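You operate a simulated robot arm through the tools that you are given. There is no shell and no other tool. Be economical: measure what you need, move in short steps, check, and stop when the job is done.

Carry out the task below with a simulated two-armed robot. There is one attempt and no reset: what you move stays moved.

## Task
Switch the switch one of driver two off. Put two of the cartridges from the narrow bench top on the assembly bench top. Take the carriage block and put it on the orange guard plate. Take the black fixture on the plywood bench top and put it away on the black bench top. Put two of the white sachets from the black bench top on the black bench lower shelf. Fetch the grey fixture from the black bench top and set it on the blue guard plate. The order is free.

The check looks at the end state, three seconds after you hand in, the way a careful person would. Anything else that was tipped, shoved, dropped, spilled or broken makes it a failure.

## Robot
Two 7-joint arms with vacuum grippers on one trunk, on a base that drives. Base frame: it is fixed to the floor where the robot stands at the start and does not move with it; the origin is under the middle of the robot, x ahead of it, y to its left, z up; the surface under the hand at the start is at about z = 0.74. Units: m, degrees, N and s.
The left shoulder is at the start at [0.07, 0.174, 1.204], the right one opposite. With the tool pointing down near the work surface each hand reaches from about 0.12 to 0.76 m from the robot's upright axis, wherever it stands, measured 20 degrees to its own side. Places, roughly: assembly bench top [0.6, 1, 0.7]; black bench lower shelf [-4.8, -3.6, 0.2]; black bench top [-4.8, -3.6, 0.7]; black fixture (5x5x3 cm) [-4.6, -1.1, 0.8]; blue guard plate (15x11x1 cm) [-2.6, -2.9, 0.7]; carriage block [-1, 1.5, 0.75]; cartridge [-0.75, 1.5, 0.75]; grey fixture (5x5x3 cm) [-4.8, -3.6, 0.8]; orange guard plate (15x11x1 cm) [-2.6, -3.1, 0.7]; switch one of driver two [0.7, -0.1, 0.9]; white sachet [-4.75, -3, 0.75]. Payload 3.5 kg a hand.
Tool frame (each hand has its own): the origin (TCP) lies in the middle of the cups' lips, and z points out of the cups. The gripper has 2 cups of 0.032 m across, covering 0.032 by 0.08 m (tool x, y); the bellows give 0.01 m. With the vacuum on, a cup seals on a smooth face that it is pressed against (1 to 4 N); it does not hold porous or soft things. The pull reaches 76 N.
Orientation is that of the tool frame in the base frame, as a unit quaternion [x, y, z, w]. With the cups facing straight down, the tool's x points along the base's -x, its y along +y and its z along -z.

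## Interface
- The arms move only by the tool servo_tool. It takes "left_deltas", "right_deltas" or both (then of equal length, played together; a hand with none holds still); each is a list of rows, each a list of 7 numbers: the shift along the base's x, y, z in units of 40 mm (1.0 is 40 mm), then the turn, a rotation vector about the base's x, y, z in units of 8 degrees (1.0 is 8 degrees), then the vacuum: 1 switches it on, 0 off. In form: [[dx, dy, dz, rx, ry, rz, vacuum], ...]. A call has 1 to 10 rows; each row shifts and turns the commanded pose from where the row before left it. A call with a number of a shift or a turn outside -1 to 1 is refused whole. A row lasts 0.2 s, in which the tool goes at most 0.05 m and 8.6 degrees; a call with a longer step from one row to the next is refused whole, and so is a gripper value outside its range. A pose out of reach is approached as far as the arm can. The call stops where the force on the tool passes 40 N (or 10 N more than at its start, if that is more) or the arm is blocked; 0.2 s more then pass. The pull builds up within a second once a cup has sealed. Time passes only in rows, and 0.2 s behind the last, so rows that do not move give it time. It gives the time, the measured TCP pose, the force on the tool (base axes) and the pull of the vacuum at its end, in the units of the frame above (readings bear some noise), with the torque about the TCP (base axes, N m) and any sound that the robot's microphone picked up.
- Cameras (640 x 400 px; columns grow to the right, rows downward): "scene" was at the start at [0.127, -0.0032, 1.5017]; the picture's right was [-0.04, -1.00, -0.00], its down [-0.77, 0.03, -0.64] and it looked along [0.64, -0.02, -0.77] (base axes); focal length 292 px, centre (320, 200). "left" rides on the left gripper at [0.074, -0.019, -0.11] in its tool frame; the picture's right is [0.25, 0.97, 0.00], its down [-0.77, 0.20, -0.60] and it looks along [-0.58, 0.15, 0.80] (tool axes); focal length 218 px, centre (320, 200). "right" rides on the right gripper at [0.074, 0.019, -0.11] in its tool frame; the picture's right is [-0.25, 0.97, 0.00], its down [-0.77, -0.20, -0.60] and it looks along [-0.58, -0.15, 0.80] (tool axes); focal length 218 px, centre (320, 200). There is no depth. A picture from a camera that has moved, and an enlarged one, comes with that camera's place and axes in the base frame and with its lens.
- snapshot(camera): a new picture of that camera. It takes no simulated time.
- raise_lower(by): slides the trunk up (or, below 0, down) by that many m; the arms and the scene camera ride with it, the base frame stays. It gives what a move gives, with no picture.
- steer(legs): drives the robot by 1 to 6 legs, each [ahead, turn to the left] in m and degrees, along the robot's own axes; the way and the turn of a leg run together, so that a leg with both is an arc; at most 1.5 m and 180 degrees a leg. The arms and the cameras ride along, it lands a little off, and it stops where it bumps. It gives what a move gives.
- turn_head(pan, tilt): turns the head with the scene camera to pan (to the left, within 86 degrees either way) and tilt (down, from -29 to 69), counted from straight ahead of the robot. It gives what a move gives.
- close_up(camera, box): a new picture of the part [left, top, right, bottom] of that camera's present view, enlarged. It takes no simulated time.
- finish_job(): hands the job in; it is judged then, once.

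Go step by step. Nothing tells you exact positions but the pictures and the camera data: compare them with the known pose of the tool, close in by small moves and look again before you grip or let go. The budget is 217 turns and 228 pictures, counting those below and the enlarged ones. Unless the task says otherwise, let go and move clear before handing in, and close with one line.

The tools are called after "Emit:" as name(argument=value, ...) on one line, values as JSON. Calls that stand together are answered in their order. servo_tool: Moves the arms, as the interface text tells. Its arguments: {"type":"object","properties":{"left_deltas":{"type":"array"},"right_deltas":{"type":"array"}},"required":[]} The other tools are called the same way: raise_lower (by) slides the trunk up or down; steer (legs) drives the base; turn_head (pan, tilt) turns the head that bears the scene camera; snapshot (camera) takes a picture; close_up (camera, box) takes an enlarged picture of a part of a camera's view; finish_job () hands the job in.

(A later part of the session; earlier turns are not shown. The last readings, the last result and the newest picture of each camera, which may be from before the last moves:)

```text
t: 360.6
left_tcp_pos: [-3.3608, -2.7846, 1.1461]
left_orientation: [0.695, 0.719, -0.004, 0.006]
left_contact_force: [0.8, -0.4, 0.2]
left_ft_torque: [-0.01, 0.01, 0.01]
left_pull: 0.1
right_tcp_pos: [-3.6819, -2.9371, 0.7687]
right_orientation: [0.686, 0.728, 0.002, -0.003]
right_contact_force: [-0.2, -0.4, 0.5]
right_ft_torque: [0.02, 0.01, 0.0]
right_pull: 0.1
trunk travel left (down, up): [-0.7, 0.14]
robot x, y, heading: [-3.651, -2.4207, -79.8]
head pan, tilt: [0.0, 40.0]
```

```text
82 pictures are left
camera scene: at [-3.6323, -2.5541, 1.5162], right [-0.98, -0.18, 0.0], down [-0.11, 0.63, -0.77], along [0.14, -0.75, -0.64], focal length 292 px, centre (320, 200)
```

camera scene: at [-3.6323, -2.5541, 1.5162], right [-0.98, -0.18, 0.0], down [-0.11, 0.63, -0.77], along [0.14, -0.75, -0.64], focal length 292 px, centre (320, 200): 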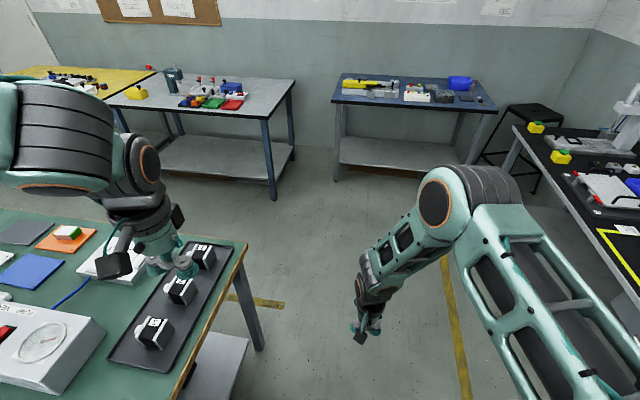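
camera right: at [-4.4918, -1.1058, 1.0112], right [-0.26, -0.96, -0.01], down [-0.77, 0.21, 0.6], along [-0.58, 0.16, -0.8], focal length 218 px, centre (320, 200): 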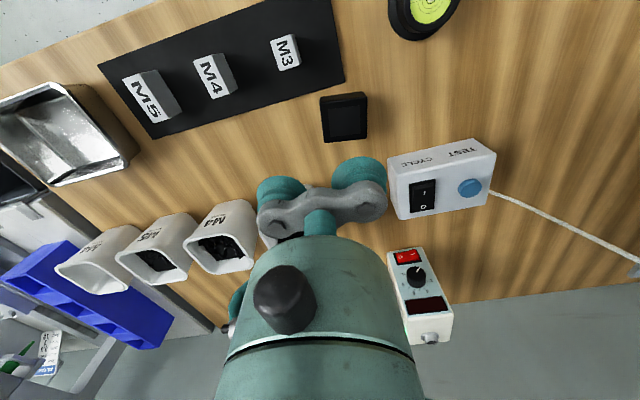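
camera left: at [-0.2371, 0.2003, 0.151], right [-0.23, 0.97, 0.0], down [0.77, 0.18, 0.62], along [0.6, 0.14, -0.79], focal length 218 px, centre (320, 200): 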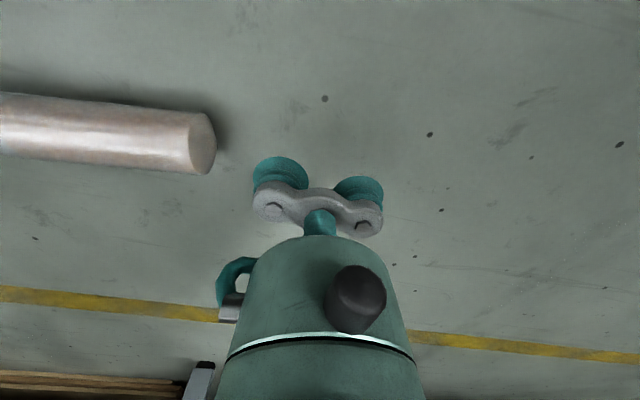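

A refused lift row let the following moves run on, so the fixture slipped off and the base then bumped something. I stop chaining and inspect: first the left side.

Emit:
turn_head(pan=80, tilt=45)

Emit:
snapshot(camera="scene")

Emit:
turn_head(pan=-80, tilt=30)

Emit:
snapshot(camera="scene")

```text
t: 362.1
left_tcp_pos: [-3.3591, -2.7848, 1.1454]
left_orientation: [0.696, 0.718, -0.004, 0.006]
left_contact_force: [-0.7, -0.7, -0.1]
left_ft_torque: [-0.03, -0.02, 0.01]
left_pull: 0.1
right_tcp_pos: [-3.6809, -2.9369, 0.7687]
right_orientation: [0.687, 0.727, 0.001, -0.004]
right_contact_force: [-0.6, 0.1, 0.1]
right_ft_torque: [0.0, 0.02, 0.05]
right_pull: 0.1
trunk travel left (down, up): [-0.7, 0.14]
robot x, y, heading: [-3.6504, -2.4195, -79.7]
head pan, tilt: [80.0, 45.0]
```

```text
81 pictures are left
camera scene: at [-3.5641, -2.4697, 1.5091], right [0.0, -1.0, 0.0], down [-0.71, 0.0, -0.71], along [0.71, 0.0, -0.71], focal length 292 px, centre (320, 200)
```

scene: 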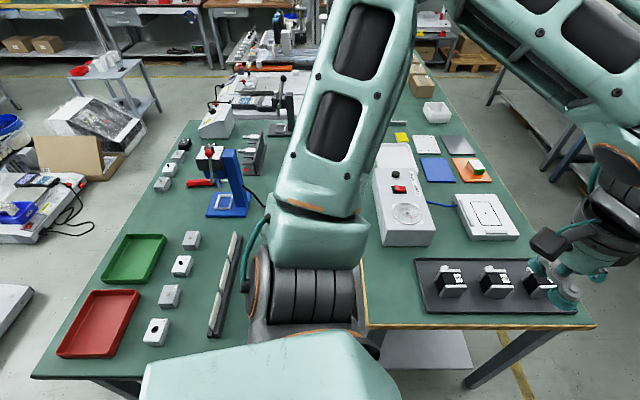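

```text
t: 364.6
left_tcp_pos: [-3.3595, -2.7848, 1.1467]
left_orientation: [0.695, 0.719, -0.004, 0.005]
left_contact_force: [-0.7, -0.4, -0.8]
left_ft_torque: [0.02, 0.01, 0.03]
left_pull: 0.1
right_tcp_pos: [-3.6815, -2.9369, 0.7687]
right_orientation: [0.687, 0.727, 0.001, -0.004]
right_contact_force: [-0.2, -1.0, -0.5]
right_ft_torque: [0.0, -0.04, -0.01]
right_pull: 0.1
trunk travel left (down, up): [-0.7, 0.14]
robot x, y, heading: [-3.6521, -2.42, -79.7]
head pan, tilt: [-80.0, 30.0]
```

```text
80 pictures are left
camera scene: at [-3.7302, -2.5014, 1.5317], right [-0.35, 0.94, 0.0], down [0.47, 0.17, -0.87], along [-0.81, -0.3, -0.5], focal length 292 px, centre (320, 200)
```

scene: 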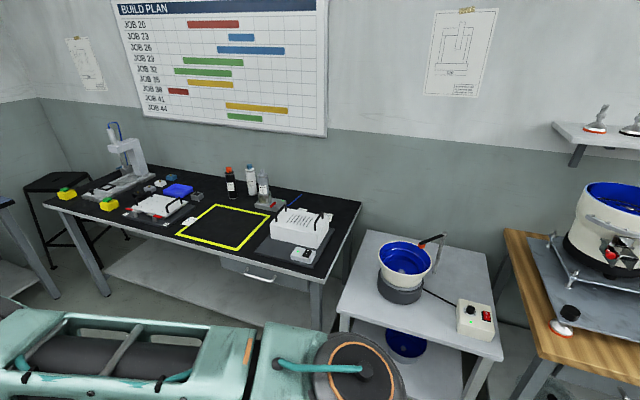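

Tables look intact. I raise the right hand, move off to the west and return to the plywood bench to check it.

Emit:
servo_tool(right_deltas=[[0, 0.2, 0.9, 0, 0, 0, 0], [0, 0.3, 0.9, 0, 0, 0, 0], [0, 0.3, 0.9, 0, 0, 0, 0], [0, 0.3, 0.9, 0, 0, 0, 0], [-0.4, 0.3, 0.8, 0, 0, 0, 0], [-0.4, 0.3, 0.8, 0, 0, 0, 0], [-0.4, 0.3, 0.8, 0, 0, 0, 0], [-0.4, 0, 0.8, 0, 0, 0, 0], [-0.3, 0, 0.8, 0, 0, 0, 0], [0, 0, 0.8, 0, 0, 0, 0]])

Emit:
steer(legs=[[0, -100], [0.2, 0]])

```text
t: 366.8
left_tcp_pos: [-3.3603, -2.7834, 1.146]
left_orientation: [0.696, 0.718, -0.005, 0.006]
left_contact_force: [0.0, -0.2, -0.6]
left_ft_torque: [-0.01, -0.04, 0.04]
left_pull: 0.0
right_tcp_pos: [-3.7558, -2.8542, 1.1051]
right_orientation: [0.686, 0.728, 0.001, -0.004]
right_contact_force: [-0.3, -0.8, 0.3]
right_ft_torque: [-0.01, -0.03, 0.02]
right_pull: 0.1
trunk travel left (down, up): [-0.7, 0.14]
robot x, y, heading: [-3.6554, -2.4238, -79.7]
head pan, tilt: [-80.0, 30.0]
```

```text
t: 368.8
left_tcp_pos: [-3.5016, -2.8372, 1.1402]
left_orientation: [0.83, 0.558, -0.016, -0.002]
left_contact_force: [1.4, 0.8, -0.6]
left_ft_torque: [-0.04, 0.06, -0.02]
left_pull: 0.0
right_tcp_pos: [-3.8938, -2.7417, 1.1096]
right_orientation: [0.825, 0.565, -0.006, -0.008]
right_contact_force: [1.0, -1.0, -0.4]
right_ft_torque: [0.06, 0.02, 0.01]
right_pull: 0.0
trunk travel left (down, up): [-0.7, 0.14]
robot x, y, heading: [-3.6641, -2.3849, -93.9]
head pan, tilt: [-80.0, 30.0]
stopped in leg 1: the robot was blocked; the commanded pose is now the measured one
```

Blocked again while turning. I look down by my left side.

Emit:
turn_head(pan=60, tilt=65)

Emit:
snapshot(camera="scene")

Emit:
snapshot(camera="left")

Emit:
snapshot(camera="right")

```text
t: 371.0
left_tcp_pos: [-3.521, -2.837, 1.1433]
left_orientation: [0.83, 0.557, -0.008, 0.002]
left_contact_force: [0.2, 0.2, -0.3]
left_ft_torque: [-0.03, 0.04, 0.02]
left_pull: 0.1
right_tcp_pos: [-3.9117, -2.7404, 1.1057]
right_orientation: [0.825, 0.565, 0.0, -0.004]
right_contact_force: [0.4, -0.6, -0.1]
right_ft_torque: [0.0, -0.03, 0.01]
right_pull: 0.0
trunk travel left (down, up): [-0.7, 0.14]
robot x, y, heading: [-3.6692, -2.3812, -94.2]
head pan, tilt: [60.0, 65.0]
```

```text
79 pictures are left
camera scene: at [-3.6199, -2.4651, 1.484], right [-0.56, -0.83, 0.0], down [-0.75, 0.51, -0.42], along [0.35, -0.24, -0.91], focal length 292 px, centre (320, 200)
```

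scene: 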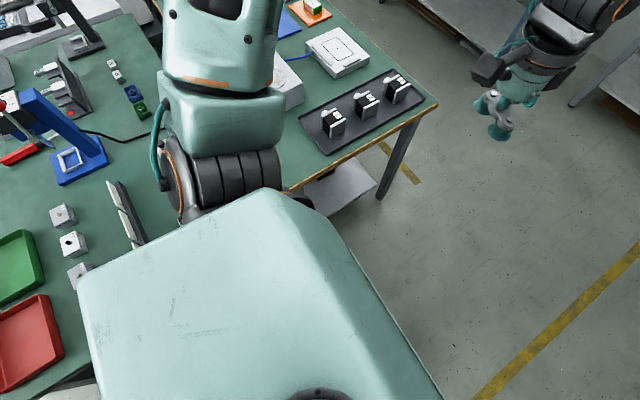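

```text
78 pictures are left
camera left: at [-3.5107, -2.7604, 1.253], right [0.99, -0.13, -0.01], down [-0.1, -0.78, 0.61], along [-0.09, -0.61, -0.79], focal length 218 px, centre (320, 200)
```

left: 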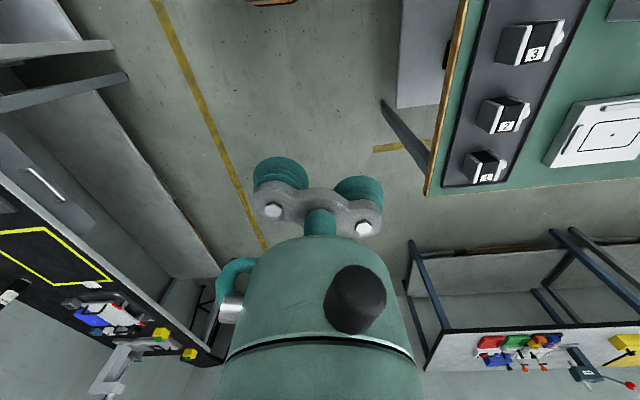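

```text
77 pictures are left
camera right: at [-3.8673, -2.6797, 1.2166], right [0.81, -0.59, -0.01], down [-0.46, -0.65, 0.6], along [-0.36, -0.48, -0.8], focal length 218 px, centre (320, 200)
```

right: 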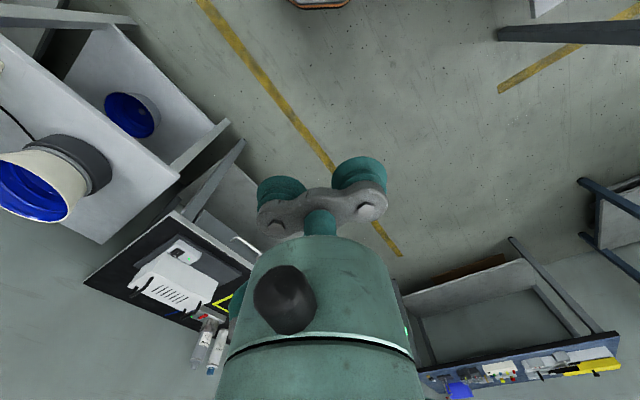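

The base grazes the end of the front green table. I drive straight ahead (slightly west) to get free.

Emit:
steer(legs=[[0.4, 0]])

```text
t: 373.5
left_tcp_pos: [-3.5463, -3.2335, 1.1435]
left_orientation: [0.83, 0.558, -0.007, 0.002]
left_contact_force: [-0.1, -1.4, 0.4]
left_ft_torque: [-0.02, 0.01, -0.04]
left_pull: 0.0
right_tcp_pos: [-3.9377, -3.1394, 1.1065]
right_orientation: [0.824, 0.566, 0.0, -0.004]
right_contact_force: [-0.7, 0.5, 0.7]
right_ft_torque: [0.0, 0.0, 0.0]
right_pull: 0.0
trunk travel left (down, up): [-0.7, 0.14]
robot x, y, heading: [-3.6932, -2.7833, -94.1]
head pan, tilt: [60.0, 65.0]
```

Free now. I go along the middle of the corridor back to the plywood bench.

Emit:
steer(legs=[[0, -87], [0.18, 0], [0, -86], [1.45, 0]])

Emit:
turn_head(pan=60, tilt=45)

Emit:
snapshot(camera="scene")

```text
t: 389.1
left_tcp_pos: [-4.2217, -0.9121, 1.1441]
left_orientation: [-0.624, 0.782, 0.003, 0.008]
left_contact_force: [0.0, 0.0, -0.3]
left_ft_torque: [0.0, 0.01, -0.04]
left_pull: 0.0
right_tcp_pos: [-3.8197, -0.9447, 1.1068]
right_orientation: [-0.631, 0.776, -0.004, 0.0]
right_contact_force: [0.1, 0.4, 0.6]
right_ft_torque: [0.02, 0.04, 0.01]
right_pull: 0.0
trunk travel left (down, up): [-0.7, 0.14]
robot x, y, heading: [-4.0026, -1.3344, 95.3]
head pan, tilt: [60.0, 65.0]
```

```text
t: 389.9
left_tcp_pos: [-4.2222, -0.9142, 1.1438]
left_orientation: [-0.624, 0.781, 0.003, 0.007]
left_contact_force: [-0.2, 0.3, -0.2]
left_ft_torque: [-0.02, -0.03, 0.01]
left_pull: 0.0
right_tcp_pos: [-3.8191, -0.9439, 1.1062]
right_orientation: [-0.631, 0.776, -0.005, 0.0]
right_contact_force: [-0.1, 0.5, 0.6]
right_ft_torque: [-0.01, 0.0, -0.02]
right_pull: 0.1
trunk travel left (down, up): [-0.7, 0.14]
robot x, y, heading: [-4.0053, -1.3376, 95.5]
head pan, tilt: [60.0, 45.0]
```

```text
76 pictures are left
camera scene: at [-4.0807, -1.2557, 1.509], right [0.42, 0.91, 0.0], down [0.64, -0.29, -0.71], along [-0.64, 0.29, -0.71], focal length 292 px, centre (320, 200)
```

scene: 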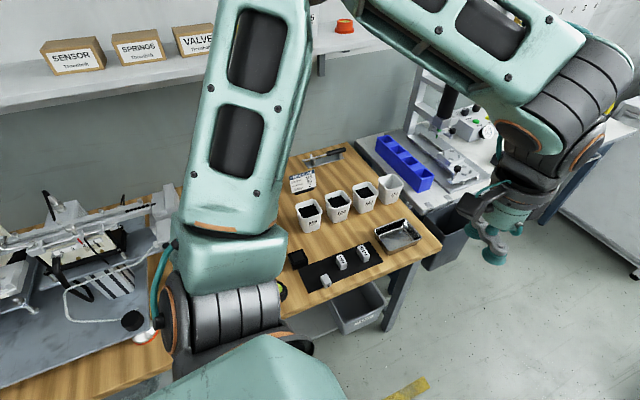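

Emit:
steer(legs=[[0, 83]])

Emit:
turn_head(pan=-15, tilt=55)

Emit:
close_up(camera="scene", box=[240, 120, 480, 270])

```text
t: 393.8
left_tcp_pos: [-4.452, -1.501, 1.145]
left_orientation: [0.984, -0.177, -0.008, -0.004]
left_contact_force: [-0.4, 0.0, -0.3]
left_ft_torque: [0.01, 0.02, 0.0]
left_pull: 0.0
right_tcp_pos: [-4.3696, -1.1066, 1.1061]
right_orientation: [0.986, -0.167, 0.004, -0.003]
right_contact_force: [-0.4, 0.2, -0.4]
right_ft_torque: [-0.02, 0.01, 0.0]
right_pull: 0.0
trunk travel left (down, up): [-0.7, 0.14]
robot x, y, heading: [-4.0036, -1.3361, 177.9]
head pan, tilt: [60.0, 45.0]
```

```text
t: 395.3
left_tcp_pos: [-4.4525, -1.5019, 1.143]
left_orientation: [0.984, -0.177, -0.008, -0.004]
left_contact_force: [-0.5, 0.4, -0.2]
left_ft_torque: [-0.01, 0.02, -0.02]
left_pull: 0.1
right_tcp_pos: [-4.3706, -1.107, 1.1059]
right_orientation: [0.986, -0.167, 0.002, -0.001]
right_contact_force: [0.0, 0.6, 0.3]
right_ft_torque: [0.03, 0.0, 0.0]
right_pull: 0.0
trunk travel left (down, up): [-0.7, 0.14]
robot x, y, heading: [-4.0002, -1.3382, 177.7]
head pan, tilt: [-15.0, 55.0]
```

```text
2.67 times, centred on (360, 195) of scene
camera zoom: at [-4.1212, -1.3165, 1.4956], right [0.29, 0.96, 0.0], down [0.78, -0.24, -0.57], along [-0.55, 0.17, -0.82], focal length 780 px, centre (213, 213)
```

zoom: 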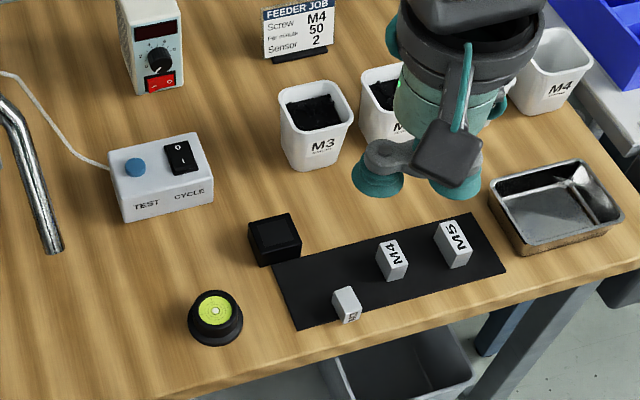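

The black fixture sits beside the mat, but the small M3 block has been knocked over. I look closely; I should set it back upright at its place (about [-4.504, -1.070]).

Emit:
close_up(camera="scene", box=[330, 190, 430, 250])

Emit:
close_up(camera="right", box=[220, 0, 520, 190])

```text
6.40 times, centred on (380, 220) of scene
camera zoom: at [-4.1212, -1.3165, 1.4956], right [0.29, 0.96, 0.0], down [0.78, -0.24, -0.57], along [-0.55, 0.17, -0.82], focal length 1871 px, centre (-64, 72)
```

zoom: 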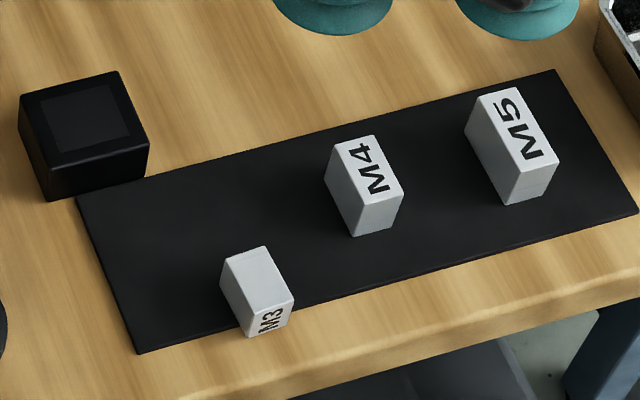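

```text
2.11 times, centred on (370, 95) of right
camera zoom: at [-4.3075, -1.1493, 1.2166], right [-0.56, -0.83, -0.01], down [-0.67, 0.44, 0.6], along [-0.5, 0.34, -0.8], focal length 460 px, centre (215, 421)
```

zoom: 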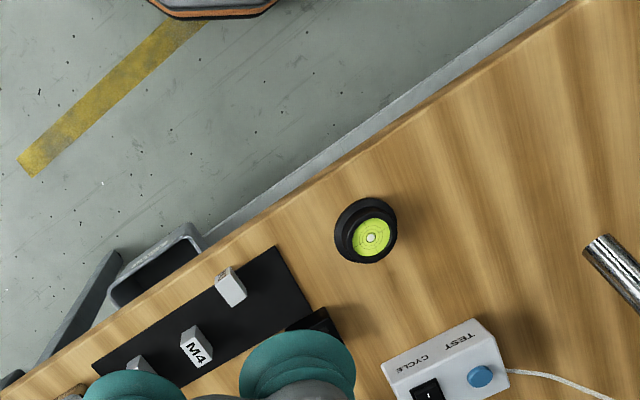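

M3 lies on its side at about [-4.467, -1.06]; it must be tipped back later. First I pick the black fixture properly: straighten the hands' yaw and hover over it.

Emit:
servo_tool(right_deltas=[[-0.6, 0.1, 0, 0, 0, 0.72, 0], [-0.7, 0.1, 0, 0, 0, 0.72, 0], [-0.7, 0.1, 0, 0, 0, 0.72, 0], [-0.7, 0.1, 0, 0, 0, 0, 0], [-0.7, 0.1, -0.5, 0, 0, 0, 0], [-0.7, 0.05, -0.6, 0, 0, 0, 0], [-0.7, 0, -0.6, 0, 0, 0, 0], [0, 0, -1, 0, 0, 0, 0], [0, 0, -1, 0, 0, 0, 0], [0, 0, -1, 0, 0, 0, 0]], left_deltas=[[0, 0, 0, 0, 0, 0.77, 0], [0, 0, 0, 0, 0, 0.77, 0], [0, 0, 0, 0, 0, 0.76, 0], [0.3, 0, 0, 0, 0, 0, 0], [0.3, 0, 0, 0, 0, 0, 0], [0.3, 0, 0, 0, 0, 0, 0], [0.3, 0, 0, 0, 0, 0, 0], [0, 0, 0, 0, 0, 0, 0], [0, 0, 0, 0, 0, 0, 0], [0, 0, 0, 0, 0, 0, 0]])

Emit:
snapshot(camera="right")

```text
t: 397.5
left_tcp_pos: [-4.4064, -1.5013, 1.1452]
left_orientation: [1.0, -0.016, -0.007, -0.003]
left_contact_force: [0.5, -0.3, 0.3]
left_ft_torque: [-0.03, 0.0, 0.01]
left_pull: 0.0
right_tcp_pos: [-4.5651, -1.0837, 0.915]
right_orientation: [1.0, -0.016, 0.003, -0.003]
right_contact_force: [0.9, 0.1, -0.7]
right_ft_torque: [0.03, 0.0, 0.0]
right_pull: 0.1
trunk travel left (down, up): [-0.7, 0.14]
robot x, y, heading: [-4.0025, -1.3375, 177.9]
head pan, tilt: [-15.0, 55.0]
```

```text
72 pictures are left
camera right: at [-4.4916, -1.1066, 1.0257], right [-0.29, -0.96, -0.01], down [-0.77, 0.22, 0.6], along [-0.57, 0.18, -0.8], focal length 218 px, centre (320, 200)
```

right: 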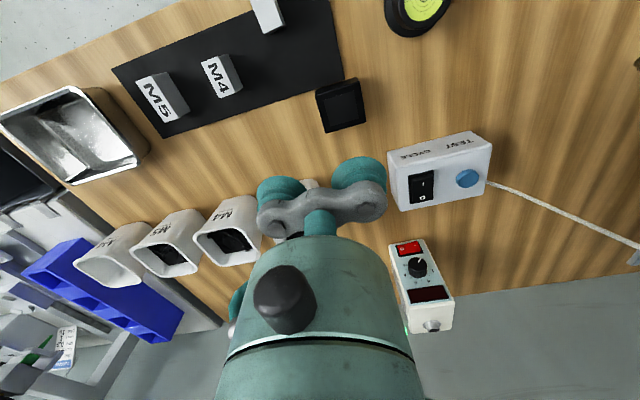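

Emit:
servo_tool(right_deltas=[[0.15, -0.1, -0.9, 0, 0, 0, 0], [0, 0, -1, 0, 0, 0, 0], [0, 0, -0.7, 0, 0, 0, 0], [0, 0, 0, 0, 0, 0, 0]])

Emit:
close_up(camera="right", box=[260, 90, 420, 190])

```text
t: 398.5
left_tcp_pos: [-4.4048, -1.5005, 1.1439]
left_orientation: [1.0, -0.016, -0.008, -0.002]
left_contact_force: [0.6, 0.3, 0.2]
left_ft_torque: [0.03, -0.05, 0.01]
left_pull: 0.1
right_tcp_pos: [-4.5579, -1.0892, 0.8137]
right_orientation: [1.0, -0.016, 0.003, -0.003]
right_contact_force: [-0.5, -0.4, -0.9]
right_ft_torque: [-0.04, -0.01, 0.01]
right_pull: 0.1
trunk travel left (down, up): [-0.7, 0.14]
robot x, y, heading: [-3.9981, -1.3397, 177.8]
head pan, tilt: [-15.0, 55.0]
```

```text
4.00 times, centred on (340, 140) of right
camera zoom: at [-4.485, -1.1112, 0.9238], right [-0.28, -0.96, -0.01], down [-0.77, 0.22, 0.6], along [-0.58, 0.18, -0.8], focal length 873 px, centre (240, 440)
```

zoom: 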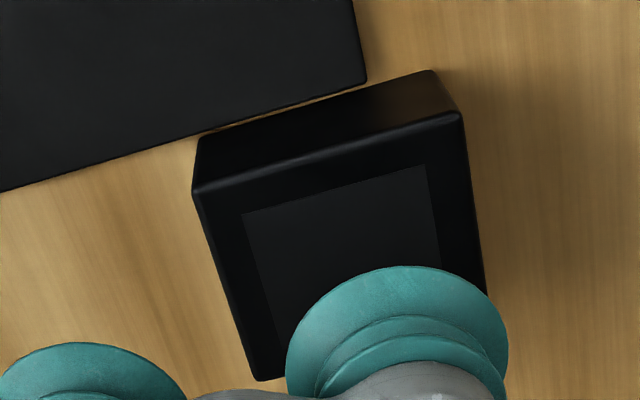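

Centred. Press, seal, then lift in the next call.

Emit:
servo_tool(right_deltas=[[0, 0, -0.5, 0, 0, 0, 1], [0, 0, -0.3, 0, 0, 0, 1], [0, 0, -0.15, 0, 0, 0, 1], [0, 0, -0.1, 0, 0, 0, 1], [0, 0, -0.06, 0, 0, 0, 1], [0, 0, 0, 0, 0, 0, 1], [0, 0, 0, 0, 0, 0, 1]])

```text
t: 400.1
left_tcp_pos: [-4.4033, -1.5019, 1.145]
left_orientation: [1.0, -0.016, -0.008, -0.002]
left_contact_force: [-0.7, -0.2, 1.0]
left_ft_torque: [0.0, 0.0, 0.0]
left_pull: 0.0
right_tcp_pos: [-4.5583, -1.087, 0.7704]
right_orientation: [1.0, -0.017, 0.002, -0.004]
right_contact_force: [-2.8, 3.5, 8.5]
right_ft_torque: [-1.11, 0.15, -0.18]
right_pull: 38.0
trunk travel left (down, up): [-0.7, 0.14]
robot x, y, heading: [-4.0014, -1.3372, 177.9]
head pan, tilt: [-15.0, 55.0]
```

Sealed at 38 N. I lift it straight up.

Emit:
servo_tool(right_deltas=[[0, 0, 0.3, 0, 0, 0, 1], [0, 0, 0.7, 0, 0, 0, 1], [0, 0, 1, 0, 0, 0, 1], [0, 0, 1, 0, 0, 0, 1], [0, 0, 1, 0, 0, 0, 1], [0, 0, 1, 0, 0, 0, 1], [0, 0, 1, 0, 0, 0, 1], [0, 0, 1, 0, 0, 0, 1], [0, 0, 0.8, 0, 0, 0, 1]])

Emit:
close_up(camera="scene", box=[300, 170, 460, 270])

```text
t: 402.1
left_tcp_pos: [-4.4042, -1.5018, 1.1444]
left_orientation: [1.0, -0.017, -0.007, -0.003]
left_contact_force: [-0.3, -0.5, -0.1]
left_ft_torque: [0.0, 0.02, -0.01]
left_pull: 0.0
right_tcp_pos: [-4.5554, -1.0886, 1.0813]
right_orientation: [1.0, -0.016, 0.003, -0.003]
right_contact_force: [0.8, 0.1, -1.1]
right_ft_torque: [-0.73, 0.02, -0.02]
right_pull: 37.8
trunk travel left (down, up): [-0.7, 0.14]
robot x, y, heading: [-4.002, -1.3367, 178.1]
head pan, tilt: [-15.0, 55.0]
```

```text
4.00 times, centred on (380, 220) of scene
camera zoom: at [-4.1202, -1.3167, 1.4957], right [0.29, 0.96, 0.0], down [0.78, -0.24, -0.57], along [-0.55, 0.17, -0.82], focal length 1170 px, centre (80, 120)
```

zoom: 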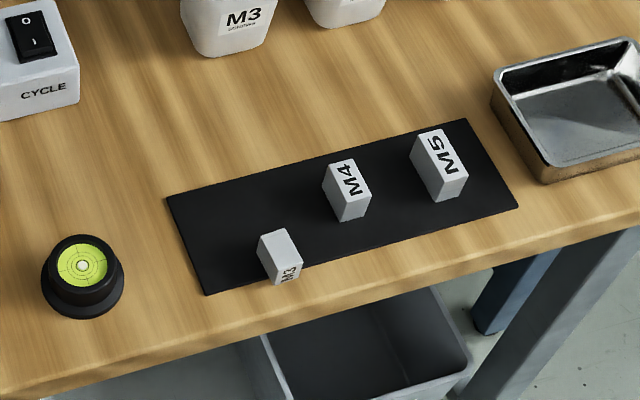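

The fixture is held. I swing the right hand out to the right and bring the left hand over behind the toppled M3 block.

Emit:
servo_tool(right_deltas=[[0.5, 0.6, 0, 0, 0, 0, 1], [0.5, 0.7, 0, 0, 0, 0, 1], [0.5, 0.7, 0, 0, 0, 0, 1], [0.5, 0.7, 0, 0, 0, 0, 1], [0.5, 0.7, 0, 0, 0, 0, 1], [0.5, 0.7, 0, 0, 0, 0, 1], [0.5, 0.7, 0, 0, 0, 0, 1], [0.5, 0.7, 0, 0, 0, 0, 1]])

Emit:
servo_tool(left_deltas=[[-0.2, 1, 0, 0, 0, 0, 0], [-0.2, 1, -0.2, 0, 0, 0, 0], [-0.2, 1, -0.4, 0, 0, 0, 0], [-0.2, 1, -0.5, 0, 0, 0, 0], [-0.2, 1, -0.6, 0, 0, 0, 0], [-0.2, 1, -0.6, 0, 0, 0, 0], [-0.2, 1, -0.6, 0, 0, 0, 0], [-0.2, 1, -0.6, 0, 0, 0, 0], [-0.2, 1, -0.6, 0, 0, 0, 0], [-0.2, 1, -0.6, 0, 0, 0, 0]])

Emit:
snapshot(camera="left")

Emit:
snapshot(camera="scene")

```text
t: 403.9
left_tcp_pos: [-4.4039, -1.5005, 1.1442]
left_orientation: [1.0, -0.016, -0.008, -0.003]
left_contact_force: [0.7, -0.4, -0.3]
left_ft_torque: [-0.03, 0.01, 0.01]
left_pull: 0.0
right_tcp_pos: [-4.3945, -0.868, 1.0841]
right_orientation: [1.0, -0.016, 0.002, -0.002]
right_contact_force: [0.2, 0.1, -1.1]
right_ft_torque: [-0.74, 0.04, 0.0]
right_pull: 37.6
trunk travel left (down, up): [-0.7, 0.14]
robot x, y, heading: [-4.0002, -1.3418, 177.7]
head pan, tilt: [-15.0, 55.0]
```

```text
t: 406.1
left_tcp_pos: [-4.4685, -1.153, 0.958]
left_orientation: [1.0, -0.017, -0.008, -0.005]
left_contact_force: [-0.2, -0.9, 0.3]
left_ft_torque: [0.01, 0.01, -0.02]
left_pull: 0.1
left hand out of reach, approached as far as the arm can: row 9, 10
right_tcp_pos: [-4.3964, -0.8723, 1.0851]
right_orientation: [1.0, -0.016, 0.003, -0.004]
right_contact_force: [0.5, 0.3, -1.9]
right_ft_torque: [-0.75, -0.01, -0.04]
right_pull: 37.8
trunk travel left (down, up): [-0.7, 0.14]
robot x, y, heading: [-4.0021, -1.3405, 178.1]
head pan, tilt: [-15.0, 55.0]
```

```text
69 pictures are left
camera left: at [-4.3941, -1.1378, 1.0676], right [0.22, -0.98, -0.01], down [-0.77, -0.18, 0.61], along [-0.6, -0.13, -0.79], focal length 218 px, centre (320, 200)
```

left: 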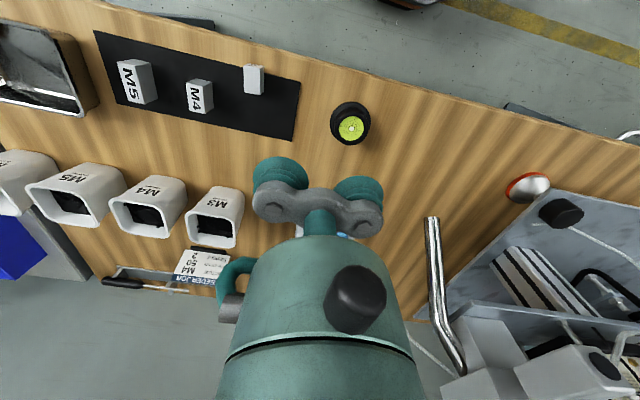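

```text
68 pictures are left
camera scene: at [-4.1208, -1.3199, 1.4958], right [0.29, 0.96, 0.0], down [0.78, -0.24, -0.57], along [-0.55, 0.17, -0.82], focal length 292 px, centre (320, 200)
```

scene: 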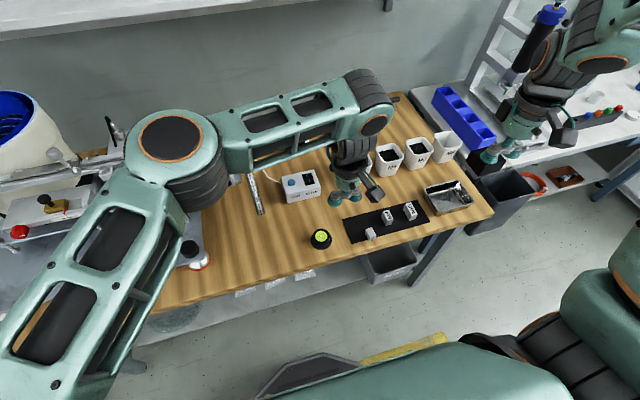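

The left hand can't reach across. I raise it and turn the robot right a little.

Emit:
servo_tool(left_deltas=[[0, 0, 0.9, 0, 0, 0, 0], [0, 0, 0.9, 0, 0, 0, 0], [0, -0.3, 0.9, 0, 0, 0, 0], [0.2, -0.6, 0.8, 0, 0, 0, 0], [0.2, -0.6, 0.6, 0, 0, 0, 0]])

Emit:
steer(legs=[[0, -24]])

Emit:
turn_head(pan=0, tilt=55)

```text
t: 407.3
left_tcp_pos: [-4.4522, -1.2119, 1.1215]
left_orientation: [1.0, -0.017, -0.008, -0.004]
left_contact_force: [0.2, -0.9, -0.2]
left_ft_torque: [0.02, -0.02, 0.03]
left_pull: 0.1
right_tcp_pos: [-4.395, -0.8707, 1.0836]
right_orientation: [1.0, -0.017, 0.002, -0.004]
right_contact_force: [0.4, -0.8, -1.9]
right_ft_torque: [-0.73, 0.02, 0.01]
right_pull: 38.0
trunk travel left (down, up): [-0.7, 0.14]
robot x, y, heading: [-4.0009, -1.34, 178.0]
head pan, tilt: [-15.0, 55.0]
```

```text
t: 408.9
left_tcp_pos: [-4.363, -1.04, 1.1203]
left_orientation: [0.975, -0.222, -0.007, -0.004]
left_contact_force: [-0.3, -1.3, -0.1]
left_ft_torque: [-0.01, 0.0, 0.01]
left_pull: 0.0
right_tcp_pos: [-4.1739, -0.7503, 1.0831]
right_orientation: [0.975, -0.223, 0.003, -0.002]
right_contact_force: [-0.8, -0.5, -1.7]
right_ft_torque: [-0.66, 0.31, -0.01]
right_pull: 37.9
trunk travel left (down, up): [-0.7, 0.14]
robot x, y, heading: [-4.0021, -1.3409, 154.1]
head pan, tilt: [-15.0, 55.0]
```

```text
t: 409.7
left_tcp_pos: [-4.3625, -1.0392, 1.1201]
left_orientation: [0.975, -0.223, -0.007, -0.004]
left_contact_force: [-0.3, -0.3, -0.6]
left_ft_torque: [0.01, 0.0, 0.04]
left_pull: 0.0
right_tcp_pos: [-4.1726, -0.7497, 1.0836]
right_orientation: [0.975, -0.223, 0.003, -0.002]
right_contact_force: [0.0, -0.1, -1.6]
right_ft_torque: [-0.7, 0.31, 0.03]
right_pull: 37.1
trunk travel left (down, up): [-0.7, 0.14]
robot x, y, heading: [-3.9995, -1.3413, 154.1]
head pan, tilt: [0.0, 55.0]
```

Emit:
servo_tool(left_deltas=[[-0.4, -0.14, 0, 0, 0, 0.8, 0], [-0.4, -0.14, 0, 0, 0, 0.8, 0], [-0.4, -0.14, -0.4, 0, 0, 0.8, 0], [-0.4, -0.14, -0.7, 0, 0, 0.85, 0], [-0.4, -0.14, -0.9, 0, 0, 0, 0], [-0.4, -0.14, -0.9, 0, 0, 0, 0], [-0.4, -0.14, -0.9, 0, 0, 0, 0], [-0.45, -0.12, -0.9, 0, 0, 0, 0], [0, 0, -1, 0, 0, 0, 0], [0, 0, -1, 0, 0, 0, 0]])

Emit:
snapshot(camera="left")

Emit:
snapshot(camera="scene")

```text
t: 411.9
left_tcp_pos: [-4.4937, -1.0811, 0.8496]
left_orientation: [1.0, 0.003, -0.008, -0.003]
left_contact_force: [0.4, 0.0, 0.6]
left_ft_torque: [0.0, 0.03, 0.02]
left_pull: 0.1
right_tcp_pos: [-4.173, -0.7497, 1.0824]
right_orientation: [0.975, -0.223, 0.003, -0.002]
right_contact_force: [0.4, 0.0, -1.6]
right_ft_torque: [-0.68, 0.29, 0.01]
right_pull: 37.6
trunk travel left (down, up): [-0.7, 0.14]
robot x, y, heading: [-4.0009, -1.342, 154.3]
head pan, tilt: [0.0, 55.0]
```

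```text
67 pictures are left
camera left: at [-4.4208, -1.0624, 0.9601], right [0.26, -0.97, -0.01], down [-0.76, -0.21, 0.61], along [-0.6, -0.15, -0.79], focal length 218 px, centre (320, 200)
```

left: 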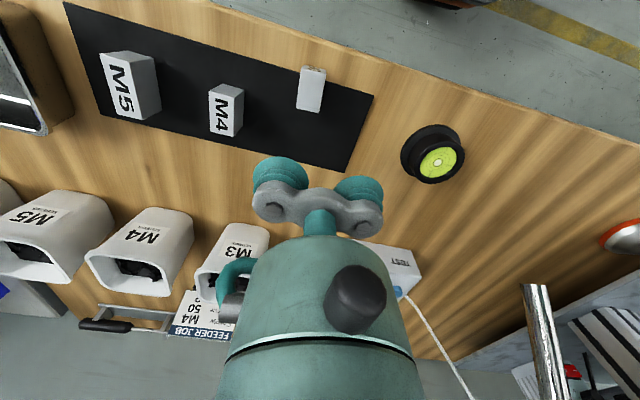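

```text
66 pictures are left
camera scene: at [-4.1129, -1.285, 1.4956], right [0.44, 0.9, 0.0], down [0.74, -0.36, -0.57], along [-0.52, 0.25, -0.82], focal length 292 px, centre (320, 200)
```

scene: 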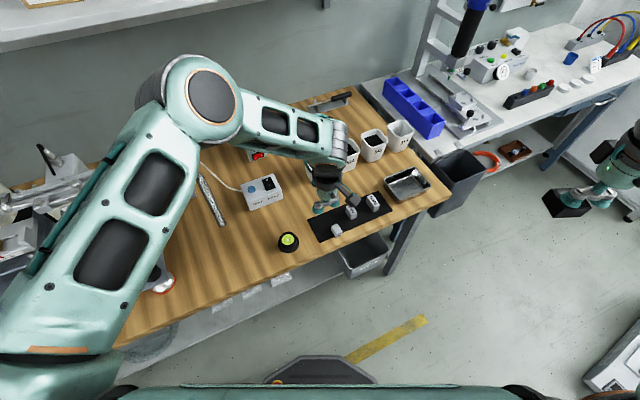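

M3's rear edge is at about x = -4.47, y = -1.064. I come down just behind/over that edge.

Emit:
servo_tool(left_deltas=[[0.3, -0.17, -0.8, 0, 0, 0, 0], [0, 0, -0.7, 0, 0, 0, 0], [0, 0, -0.3, 0, 0, 0, 0], [0, 0, 0, 0, 0, 0, 0]])

Emit:
close_up(camera="left", box=[220, 70, 380, 190])

Emit:
close_up(camera="scene", box=[290, 180, 390, 250])

```text
t: 412.9
left_tcp_pos: [-4.4806, -1.0892, 0.7791]
left_orientation: [1.0, 0.002, -0.008, -0.003]
left_contact_force: [0.1, -0.3, 0.4]
left_ft_torque: [0.06, 0.01, 0.02]
left_pull: 0.0
right_tcp_pos: [-4.1719, -0.75, 1.0837]
right_orientation: [0.975, -0.223, 0.003, -0.002]
right_contact_force: [-0.7, 0.6, -1.3]
right_ft_torque: [-0.69, 0.27, 0.02]
right_pull: 38.1
trunk travel left (down, up): [-0.7, 0.14]
robot x, y, heading: [-4.0056, -1.3373, 154.3]
head pan, tilt: [0.0, 55.0]
```

```text
3.33 times, centred on (300, 130) of left
camera zoom: at [-4.4072, -1.0698, 0.889], right [0.26, -0.97, -0.01], down [-0.76, -0.21, 0.61], along [-0.6, -0.15, -0.79], focal length 728 px, centre (387, 433)
```

zoom: 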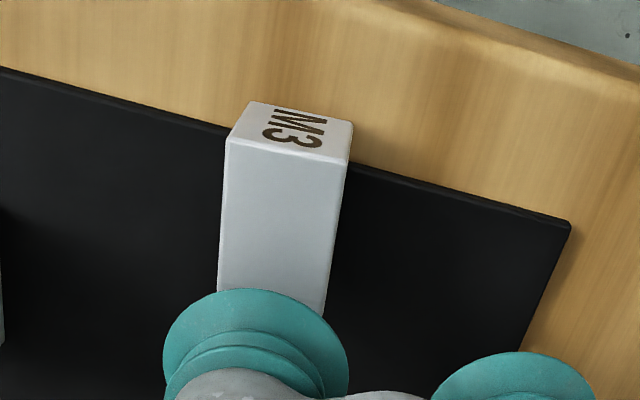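

```text
5.71 times, centred on (340, 215) of scene
camera zoom: at [-4.1121, -1.2857, 1.4956], right [0.44, 0.9, 0.0], down [0.74, -0.36, -0.57], along [-0.52, 0.25, -0.82], focal length 1671 px, centre (206, 114)
```

zoom: 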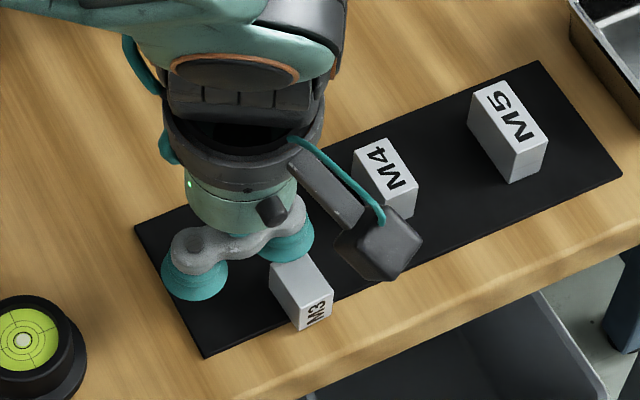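

The rim overlaps the rear ~8 mm of the block. I lower gently to contact.

Emit:
servo_tool(left_deltas=[[-0.08, -0.02, -0.15, 0, 0, 0, 0], [0, 0, -0.1, 0, 0, 0, 0], [0, 0, -0.07, 0, 0, 0, 0], [0, 0, -0.05, 0, 0, 0, 0], [0, 0, 0, 0, 0, 0, 0]])

Emit:
close_up(camera="scene", box=[290, 180, 390, 250])

```text
t: 414.1
left_tcp_pos: [-4.4844, -1.0905, 0.7655]
left_orientation: [1.0, 0.003, -0.009, -0.002]
left_contact_force: [-1.0, -0.4, 0.7]
left_ft_torque: [0.02, -0.03, 0.02]
left_pull: 0.0
right_tcp_pos: [-4.1723, -0.7497, 1.0828]
right_orientation: [0.975, -0.223, 0.004, -0.002]
right_contact_force: [-0.3, -0.5, -1.5]
right_ft_torque: [-0.7, 0.34, 0.04]
right_pull: 38.2
trunk travel left (down, up): [-0.7, 0.14]
robot x, y, heading: [-4.0005, -1.3393, 154.3]
head pan, tilt: [0.0, 55.0]
```

```text
5.71 times, centred on (340, 215) of scene
camera zoom: at [-4.112, -1.2857, 1.4956], right [0.44, 0.9, 0.0], down [0.74, -0.36, -0.57], along [-0.52, 0.25, -0.82], focal length 1671 px, centre (206, 114)
```

zoom: 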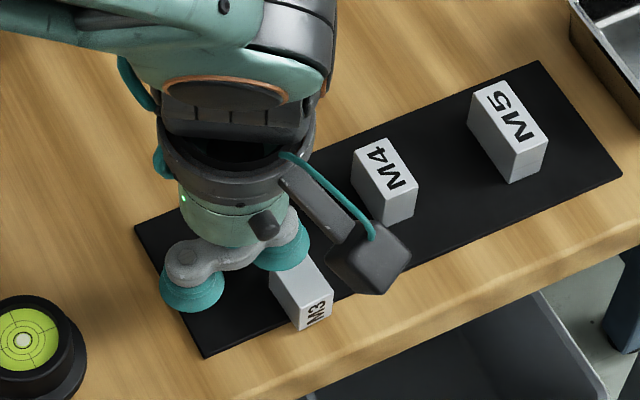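

Emit:
servo_tool(left_deltas=[[0, 0, -0.06, 0, 0, 0, 0], [0, 0, -0.06, 0, 0, 0, 0], [0, 0, -0.06, 0, 0, 0, 0], [0, 0, 0, 0, 0, 0, 0]])

```text
t: 415.1
left_tcp_pos: [-4.4849, -1.091, 0.7581]
left_orientation: [1.0, 0.003, -0.008, -0.003]
left_contact_force: [0.0, -1.8, 1.4]
left_ft_torque: [0.08, -0.03, 0.04]
left_pull: 0.2
right_tcp_pos: [-4.1725, -0.7498, 1.083]
right_orientation: [0.975, -0.223, 0.003, -0.003]
right_contact_force: [0.7, 0.5, -1.7]
right_ft_torque: [-0.69, 0.29, -0.04]
right_pull: 38.0
trunk travel left (down, up): [-0.7, 0.14]
robot x, y, heading: [-4.0071, -1.3378, 154.0]
head pan, tilt: [0.0, 55.0]
```

Light contact. I press 2 mm more and drag backward to tip the block up.

Emit:
servo_tool(left_deltas=[[0, 0, -0.05, 0, 0, 0, 0], [-0.1, 0, 0, 0, 0, 0, 0], [-0.1, 0, 0, 0, 0, 0, 0], [-0.1, 0, 0, 0, 0, 0, 0]])

Emit:
close_up(camera="left", box=[220, 70, 380, 190])

Emit:
close_up(camera="scene", box=[290, 180, 390, 250])

```text
t: 416.1
left_tcp_pos: [-4.4966, -1.0902, 0.7555]
left_orientation: [1.0, 0.002, -0.008, -0.003]
left_contact_force: [0.2, -0.1, -0.5]
left_ft_torque: [0.01, -0.01, 0.02]
left_pull: 0.1
right_tcp_pos: [-4.1715, -0.7484, 1.0838]
right_orientation: [0.975, -0.223, 0.003, -0.002]
right_contact_force: [0.2, -0.8, -0.5]
right_ft_torque: [-0.74, 0.29, -0.01]
right_pull: 37.5
trunk travel left (down, up): [-0.7, 0.14]
robot x, y, heading: [-4.0067, -1.3391, 154.1]
head pan, tilt: [0.0, 55.0]
```

```text
3.33 times, centred on (300, 130) of left
camera zoom: at [-4.4231, -1.0723, 0.8658], right [0.26, -0.97, -0.01], down [-0.76, -0.21, 0.61], along [-0.6, -0.15, -0.79], focal length 728 px, centre (387, 433)
```

zoom: 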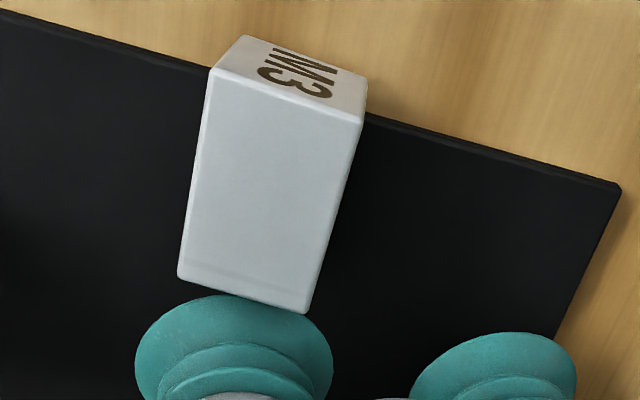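

```text
5.71 times, centred on (340, 215) of scene
camera zoom: at [-4.1122, -1.2856, 1.4956], right [0.44, 0.9, 0.0], down [0.74, -0.36, -0.57], along [-0.52, 0.25, -0.82], focal length 1671 px, centre (206, 114)
```

zoom: 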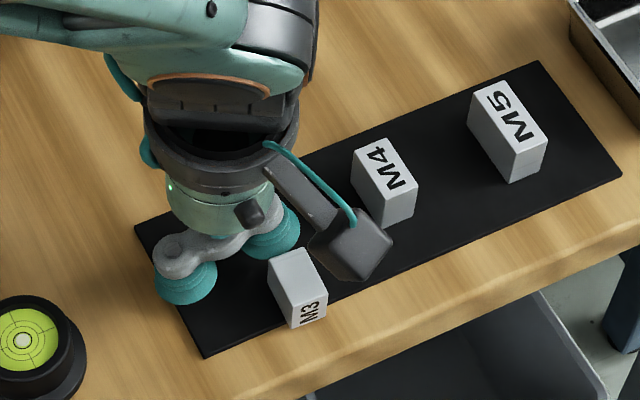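

The cup slipped off the edge. I retry with contact right at the rear edge and more pressure.

Emit:
servo_tool(left_deltas=[[0, 0, 0.4, 0, 0, 0, 0], [0.15, 0.09, 0, 0, 0, 0, 0], [0, 0, -0.3, 0, 0, 0, 0], [0, 0, -0.2, 0, 0, 0, 0], [0, 0, -0.1, 0, 0, 0, 0], [-0.08, 0, 0, 0, 0, 0, 0], [-0.1, 0, -0.02, 0, 0, 0, 0], [-0.1, 0, -0.02, 0, 0, 0, 0], [-0.1, 0, -0.02, 0, 0, 0, 0]])

Emit:
close_up(camera="left", box=[220, 70, 380, 190])

```text
t: 418.1
left_tcp_pos: [-4.506, -1.0876, 0.7464]
left_orientation: [1.0, 0.002, -0.008, -0.003]
left_contact_force: [-1.7, 2.8, 5.5]
left_ft_torque: [0.1, -0.16, 0.13]
left_pull: 0.1
right_tcp_pos: [-4.1722, -0.7487, 1.0835]
right_orientation: [0.975, -0.223, 0.003, -0.002]
right_contact_force: [-0.3, -0.7, -1.9]
right_ft_torque: [-0.72, 0.29, 0.0]
right_pull: 38.1
trunk travel left (down, up): [-0.7, 0.14]
robot x, y, heading: [-3.9979, -1.3423, 154.2]
head pan, tilt: [0.0, 55.0]
```

```text
3.33 times, centred on (300, 130) of left
camera zoom: at [-4.4322, -1.0694, 0.8555], right [0.26, -0.97, -0.01], down [-0.76, -0.21, 0.62], along [-0.6, -0.15, -0.79], focal length 728 px, centre (387, 433)
```

zoom: 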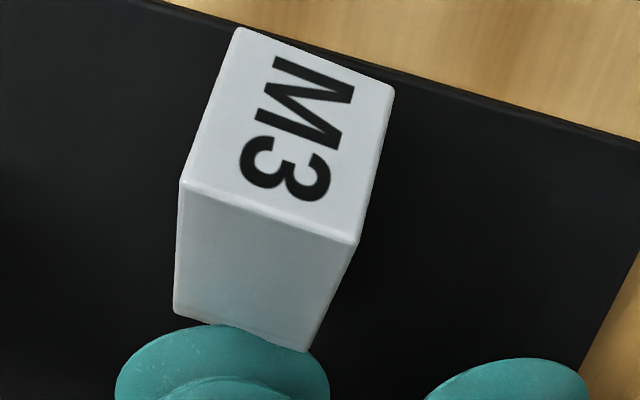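

It tipped up — the M3 label faces up now. I retreat the cup slowly and lift off.

Emit:
servo_tool(left_deltas=[[0, 0, 0.06, 0, 0, 0, 0], [-0.1, 0, 0.05, 0, 0, 0, 0], [-0.15, 0, 0, 0, 0, 0, 0], [-0.2, 0, 0, 0, 0, 0, 0], [-0.2, 0, 0.2, 0, 0, 0, 0], [0, 0, 0.6, 0, 0, 0, 0], [0, 0, 0.9, 0, 0, 0, 0], [0, 0, 0.9, 0, 0, 0, 0], [0, 0, 0.9, 0, 0, 0, 0]])

Emit:
close_up(camera="left", box=[180, 20, 380, 170])

Emit:
close_up(camera="scene", box=[290, 180, 390, 250])

```text
t: 420.1
left_tcp_pos: [-4.5305, -1.0875, 0.8907]
left_orientation: [1.0, 0.002, -0.007, -0.003]
left_contact_force: [-0.5, -0.4, 0.1]
left_ft_torque: [0.02, 0.04, -0.02]
left_pull: 0.1
right_tcp_pos: [-4.172, -0.7493, 1.0838]
right_orientation: [0.975, -0.223, 0.003, -0.002]
right_contact_force: [0.3, 0.0, -1.7]
right_ft_torque: [-0.68, 0.3, 0.02]
right_pull: 37.6
trunk travel left (down, up): [-0.7, 0.14]
robot x, y, heading: [-4.0051, -1.3407, 154.2]
head pan, tilt: [0.0, 55.0]
```

```text
2.67 times, centred on (280, 95) of left
camera zoom: at [-4.457, -1.0686, 1.0], right [0.26, -0.97, -0.01], down [-0.76, -0.21, 0.62], along [-0.6, -0.15, -0.79], focal length 582 px, centre (427, 480)
```

zoom: 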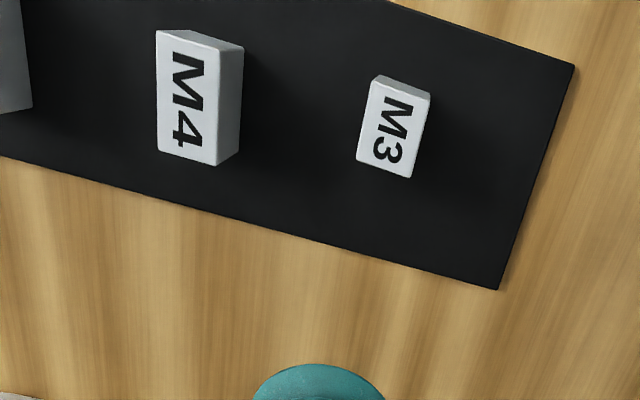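

```text
5.71 times, centred on (340, 215) of scene
camera zoom: at [-4.111, -1.2862, 1.4957], right [0.44, 0.9, 0.0], down [0.74, -0.36, -0.57], along [-0.52, 0.25, -0.82], focal length 1671 px, centre (206, 114)
```

zoom: 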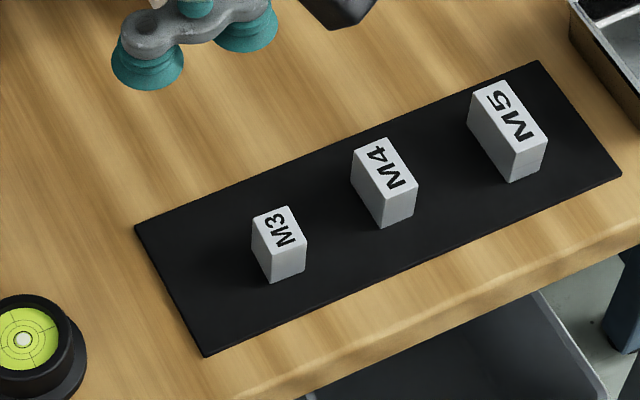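

M3 stands upright again in line with M4 and M5. I tuck both hands (one call, checked) before driving.

Emit:
servo_tool(left_deltas=[[0, 0, 1, 0, 0, 0, 0], [0, 0, 1, 0, 0, 0, 0], [0, 0, 1, 0, 0, 0, 0], [0.3, -0.8, 0.8, 0, 0, -0.8, 0], [0.4, -0.9, 0.6, 0, 0, -0.8, 0], [0.4, -0.9, 0.6, 0, 0, -0.8, 0], [0.4, -0.9, 0.5, 0, 0, -0.8, 0], [0.4, -0.9, 0, 0, 0, 0, 0], [0.4, -0.9, 0, 0, 0, 0, 0], [0.3, -0.8, 0, 0, 0, 0, 0]], right_deltas=[[0, 0, 0, 0, 0, 0, 1], [0, 0, 0, 0, 0, 0, 1], [0, 0, 0, 0, 0, 0, 1], [0, 0, 0, 0, 0, 0, 1], [0, 0, 0, 0, 0, 0, 1], [-0.4, -0.8, 0, 0, 0, 0, 1], [-0.4, -0.8, 0, 0, 0, 0, 1], [-0.4, -0.8, 0, 0, 0, 0, 1], [-0.4, -0.8, 0, 0, 0, 0, 1], [-0.4, -0.8, 0, 0, 0, 0, 1]])

```text
t: 422.3
left_tcp_pos: [-4.4297, -1.3358, 1.1098]
left_orientation: [0.976, -0.219, -0.008, -0.006]
left_contact_force: [-1.3, 0.1, 0.0]
left_ft_torque: [0.0, 0.02, 0.02]
left_pull: 0.0
right_tcp_pos: [-4.2547, -0.9127, 1.0869]
right_orientation: [0.975, -0.223, 0.002, -0.004]
right_contact_force: [-0.1, -0.5, -2.0]
right_ft_torque: [-0.64, 0.31, -0.02]
right_pull: 38.0
trunk travel left (down, up): [-0.7, 0.14]
robot x, y, heading: [-4.0015, -1.3408, 154.2]
head pan, tilt: [0.0, 55.0]
```

Emit:
steer(legs=[[-0.13, 0], [0, 116], [1.2, 0], [1.0, 0]])

```text
t: 438.9
left_tcp_pos: [-3.7474, -4.0044, 1.1112]
left_orientation: [0.711, 0.703, -0.007, 0.003]
left_contact_force: [-0.3, -0.4, 0.3]
left_ft_torque: [-0.02, 0.02, 0.0]
left_pull: 0.0
right_tcp_pos: [-4.2047, -4.0244, 1.0853]
right_orientation: [0.712, 0.702, -0.001, -0.005]
right_contact_force: [0.1, -0.3, -2.0]
right_ft_torque: [0.0, -0.77, 0.01]
right_pull: 37.9
trunk travel left (down, up): [-0.7, 0.14]
robot x, y, heading: [-3.9193, -3.6145, -91.1]
head pan, tilt: [0.0, 55.0]
```

Emit:
steer(legs=[[0, -90]])

Emit:
turn_head(pan=0, tilt=45)

Emit:
snapshot(camera="scene")

```text
t: 443.2
left_tcp_pos: [-4.3134, -3.7829, 1.1115]
left_orientation: [1.0, -0.01, -0.008, -0.002]
left_contact_force: [0.1, -0.1, 0.1]
left_ft_torque: [0.04, 0.02, 0.02]
left_pull: 0.0
right_tcp_pos: [-4.3267, -3.3275, 1.0846]
right_orientation: [1.0, -0.015, 0.003, -0.004]
right_contact_force: [0.2, -0.3, -2.0]
right_ft_torque: [-0.77, -0.02, 0.0]
right_pull: 37.4
trunk travel left (down, up): [-0.7, 0.14]
robot x, y, heading: [-3.9208, -3.6169, 178.0]
head pan, tilt: [0.0, 55.0]
```

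```text
t: 443.9
left_tcp_pos: [-4.3146, -3.7828, 1.1101]
left_orientation: [1.0, -0.012, -0.007, -0.003]
left_contact_force: [0.1, 0.5, 0.6]
left_ft_torque: [0.01, 0.01, -0.01]
left_pull: 0.0
right_tcp_pos: [-4.3267, -3.3278, 1.0848]
right_orientation: [1.0, -0.015, 0.003, -0.004]
right_contact_force: [0.8, 0.2, -2.1]
right_ft_torque: [-0.76, 0.0, 0.0]
right_pull: 37.5
trunk travel left (down, up): [-0.7, 0.14]
robot x, y, heading: [-3.9237, -3.6155, 178.1]
head pan, tilt: [0.0, 45.0]
```

```text
57 pictures are left
camera scene: at [-4.0523, -3.611, 1.509], right [0.03, 1.0, 0.0], down [0.71, -0.02, -0.71], along [-0.71, 0.02, -0.71], focal length 292 px, centre (320, 200)
```

scene: 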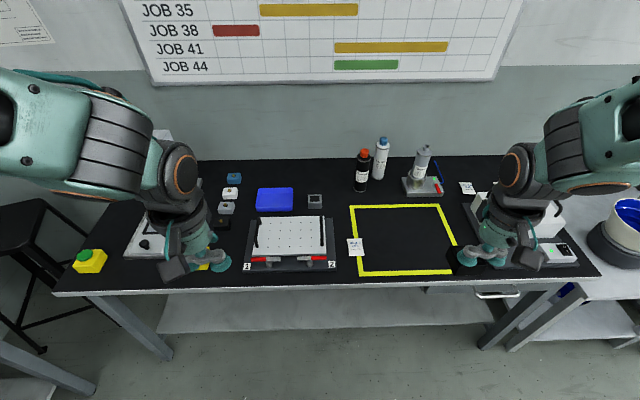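

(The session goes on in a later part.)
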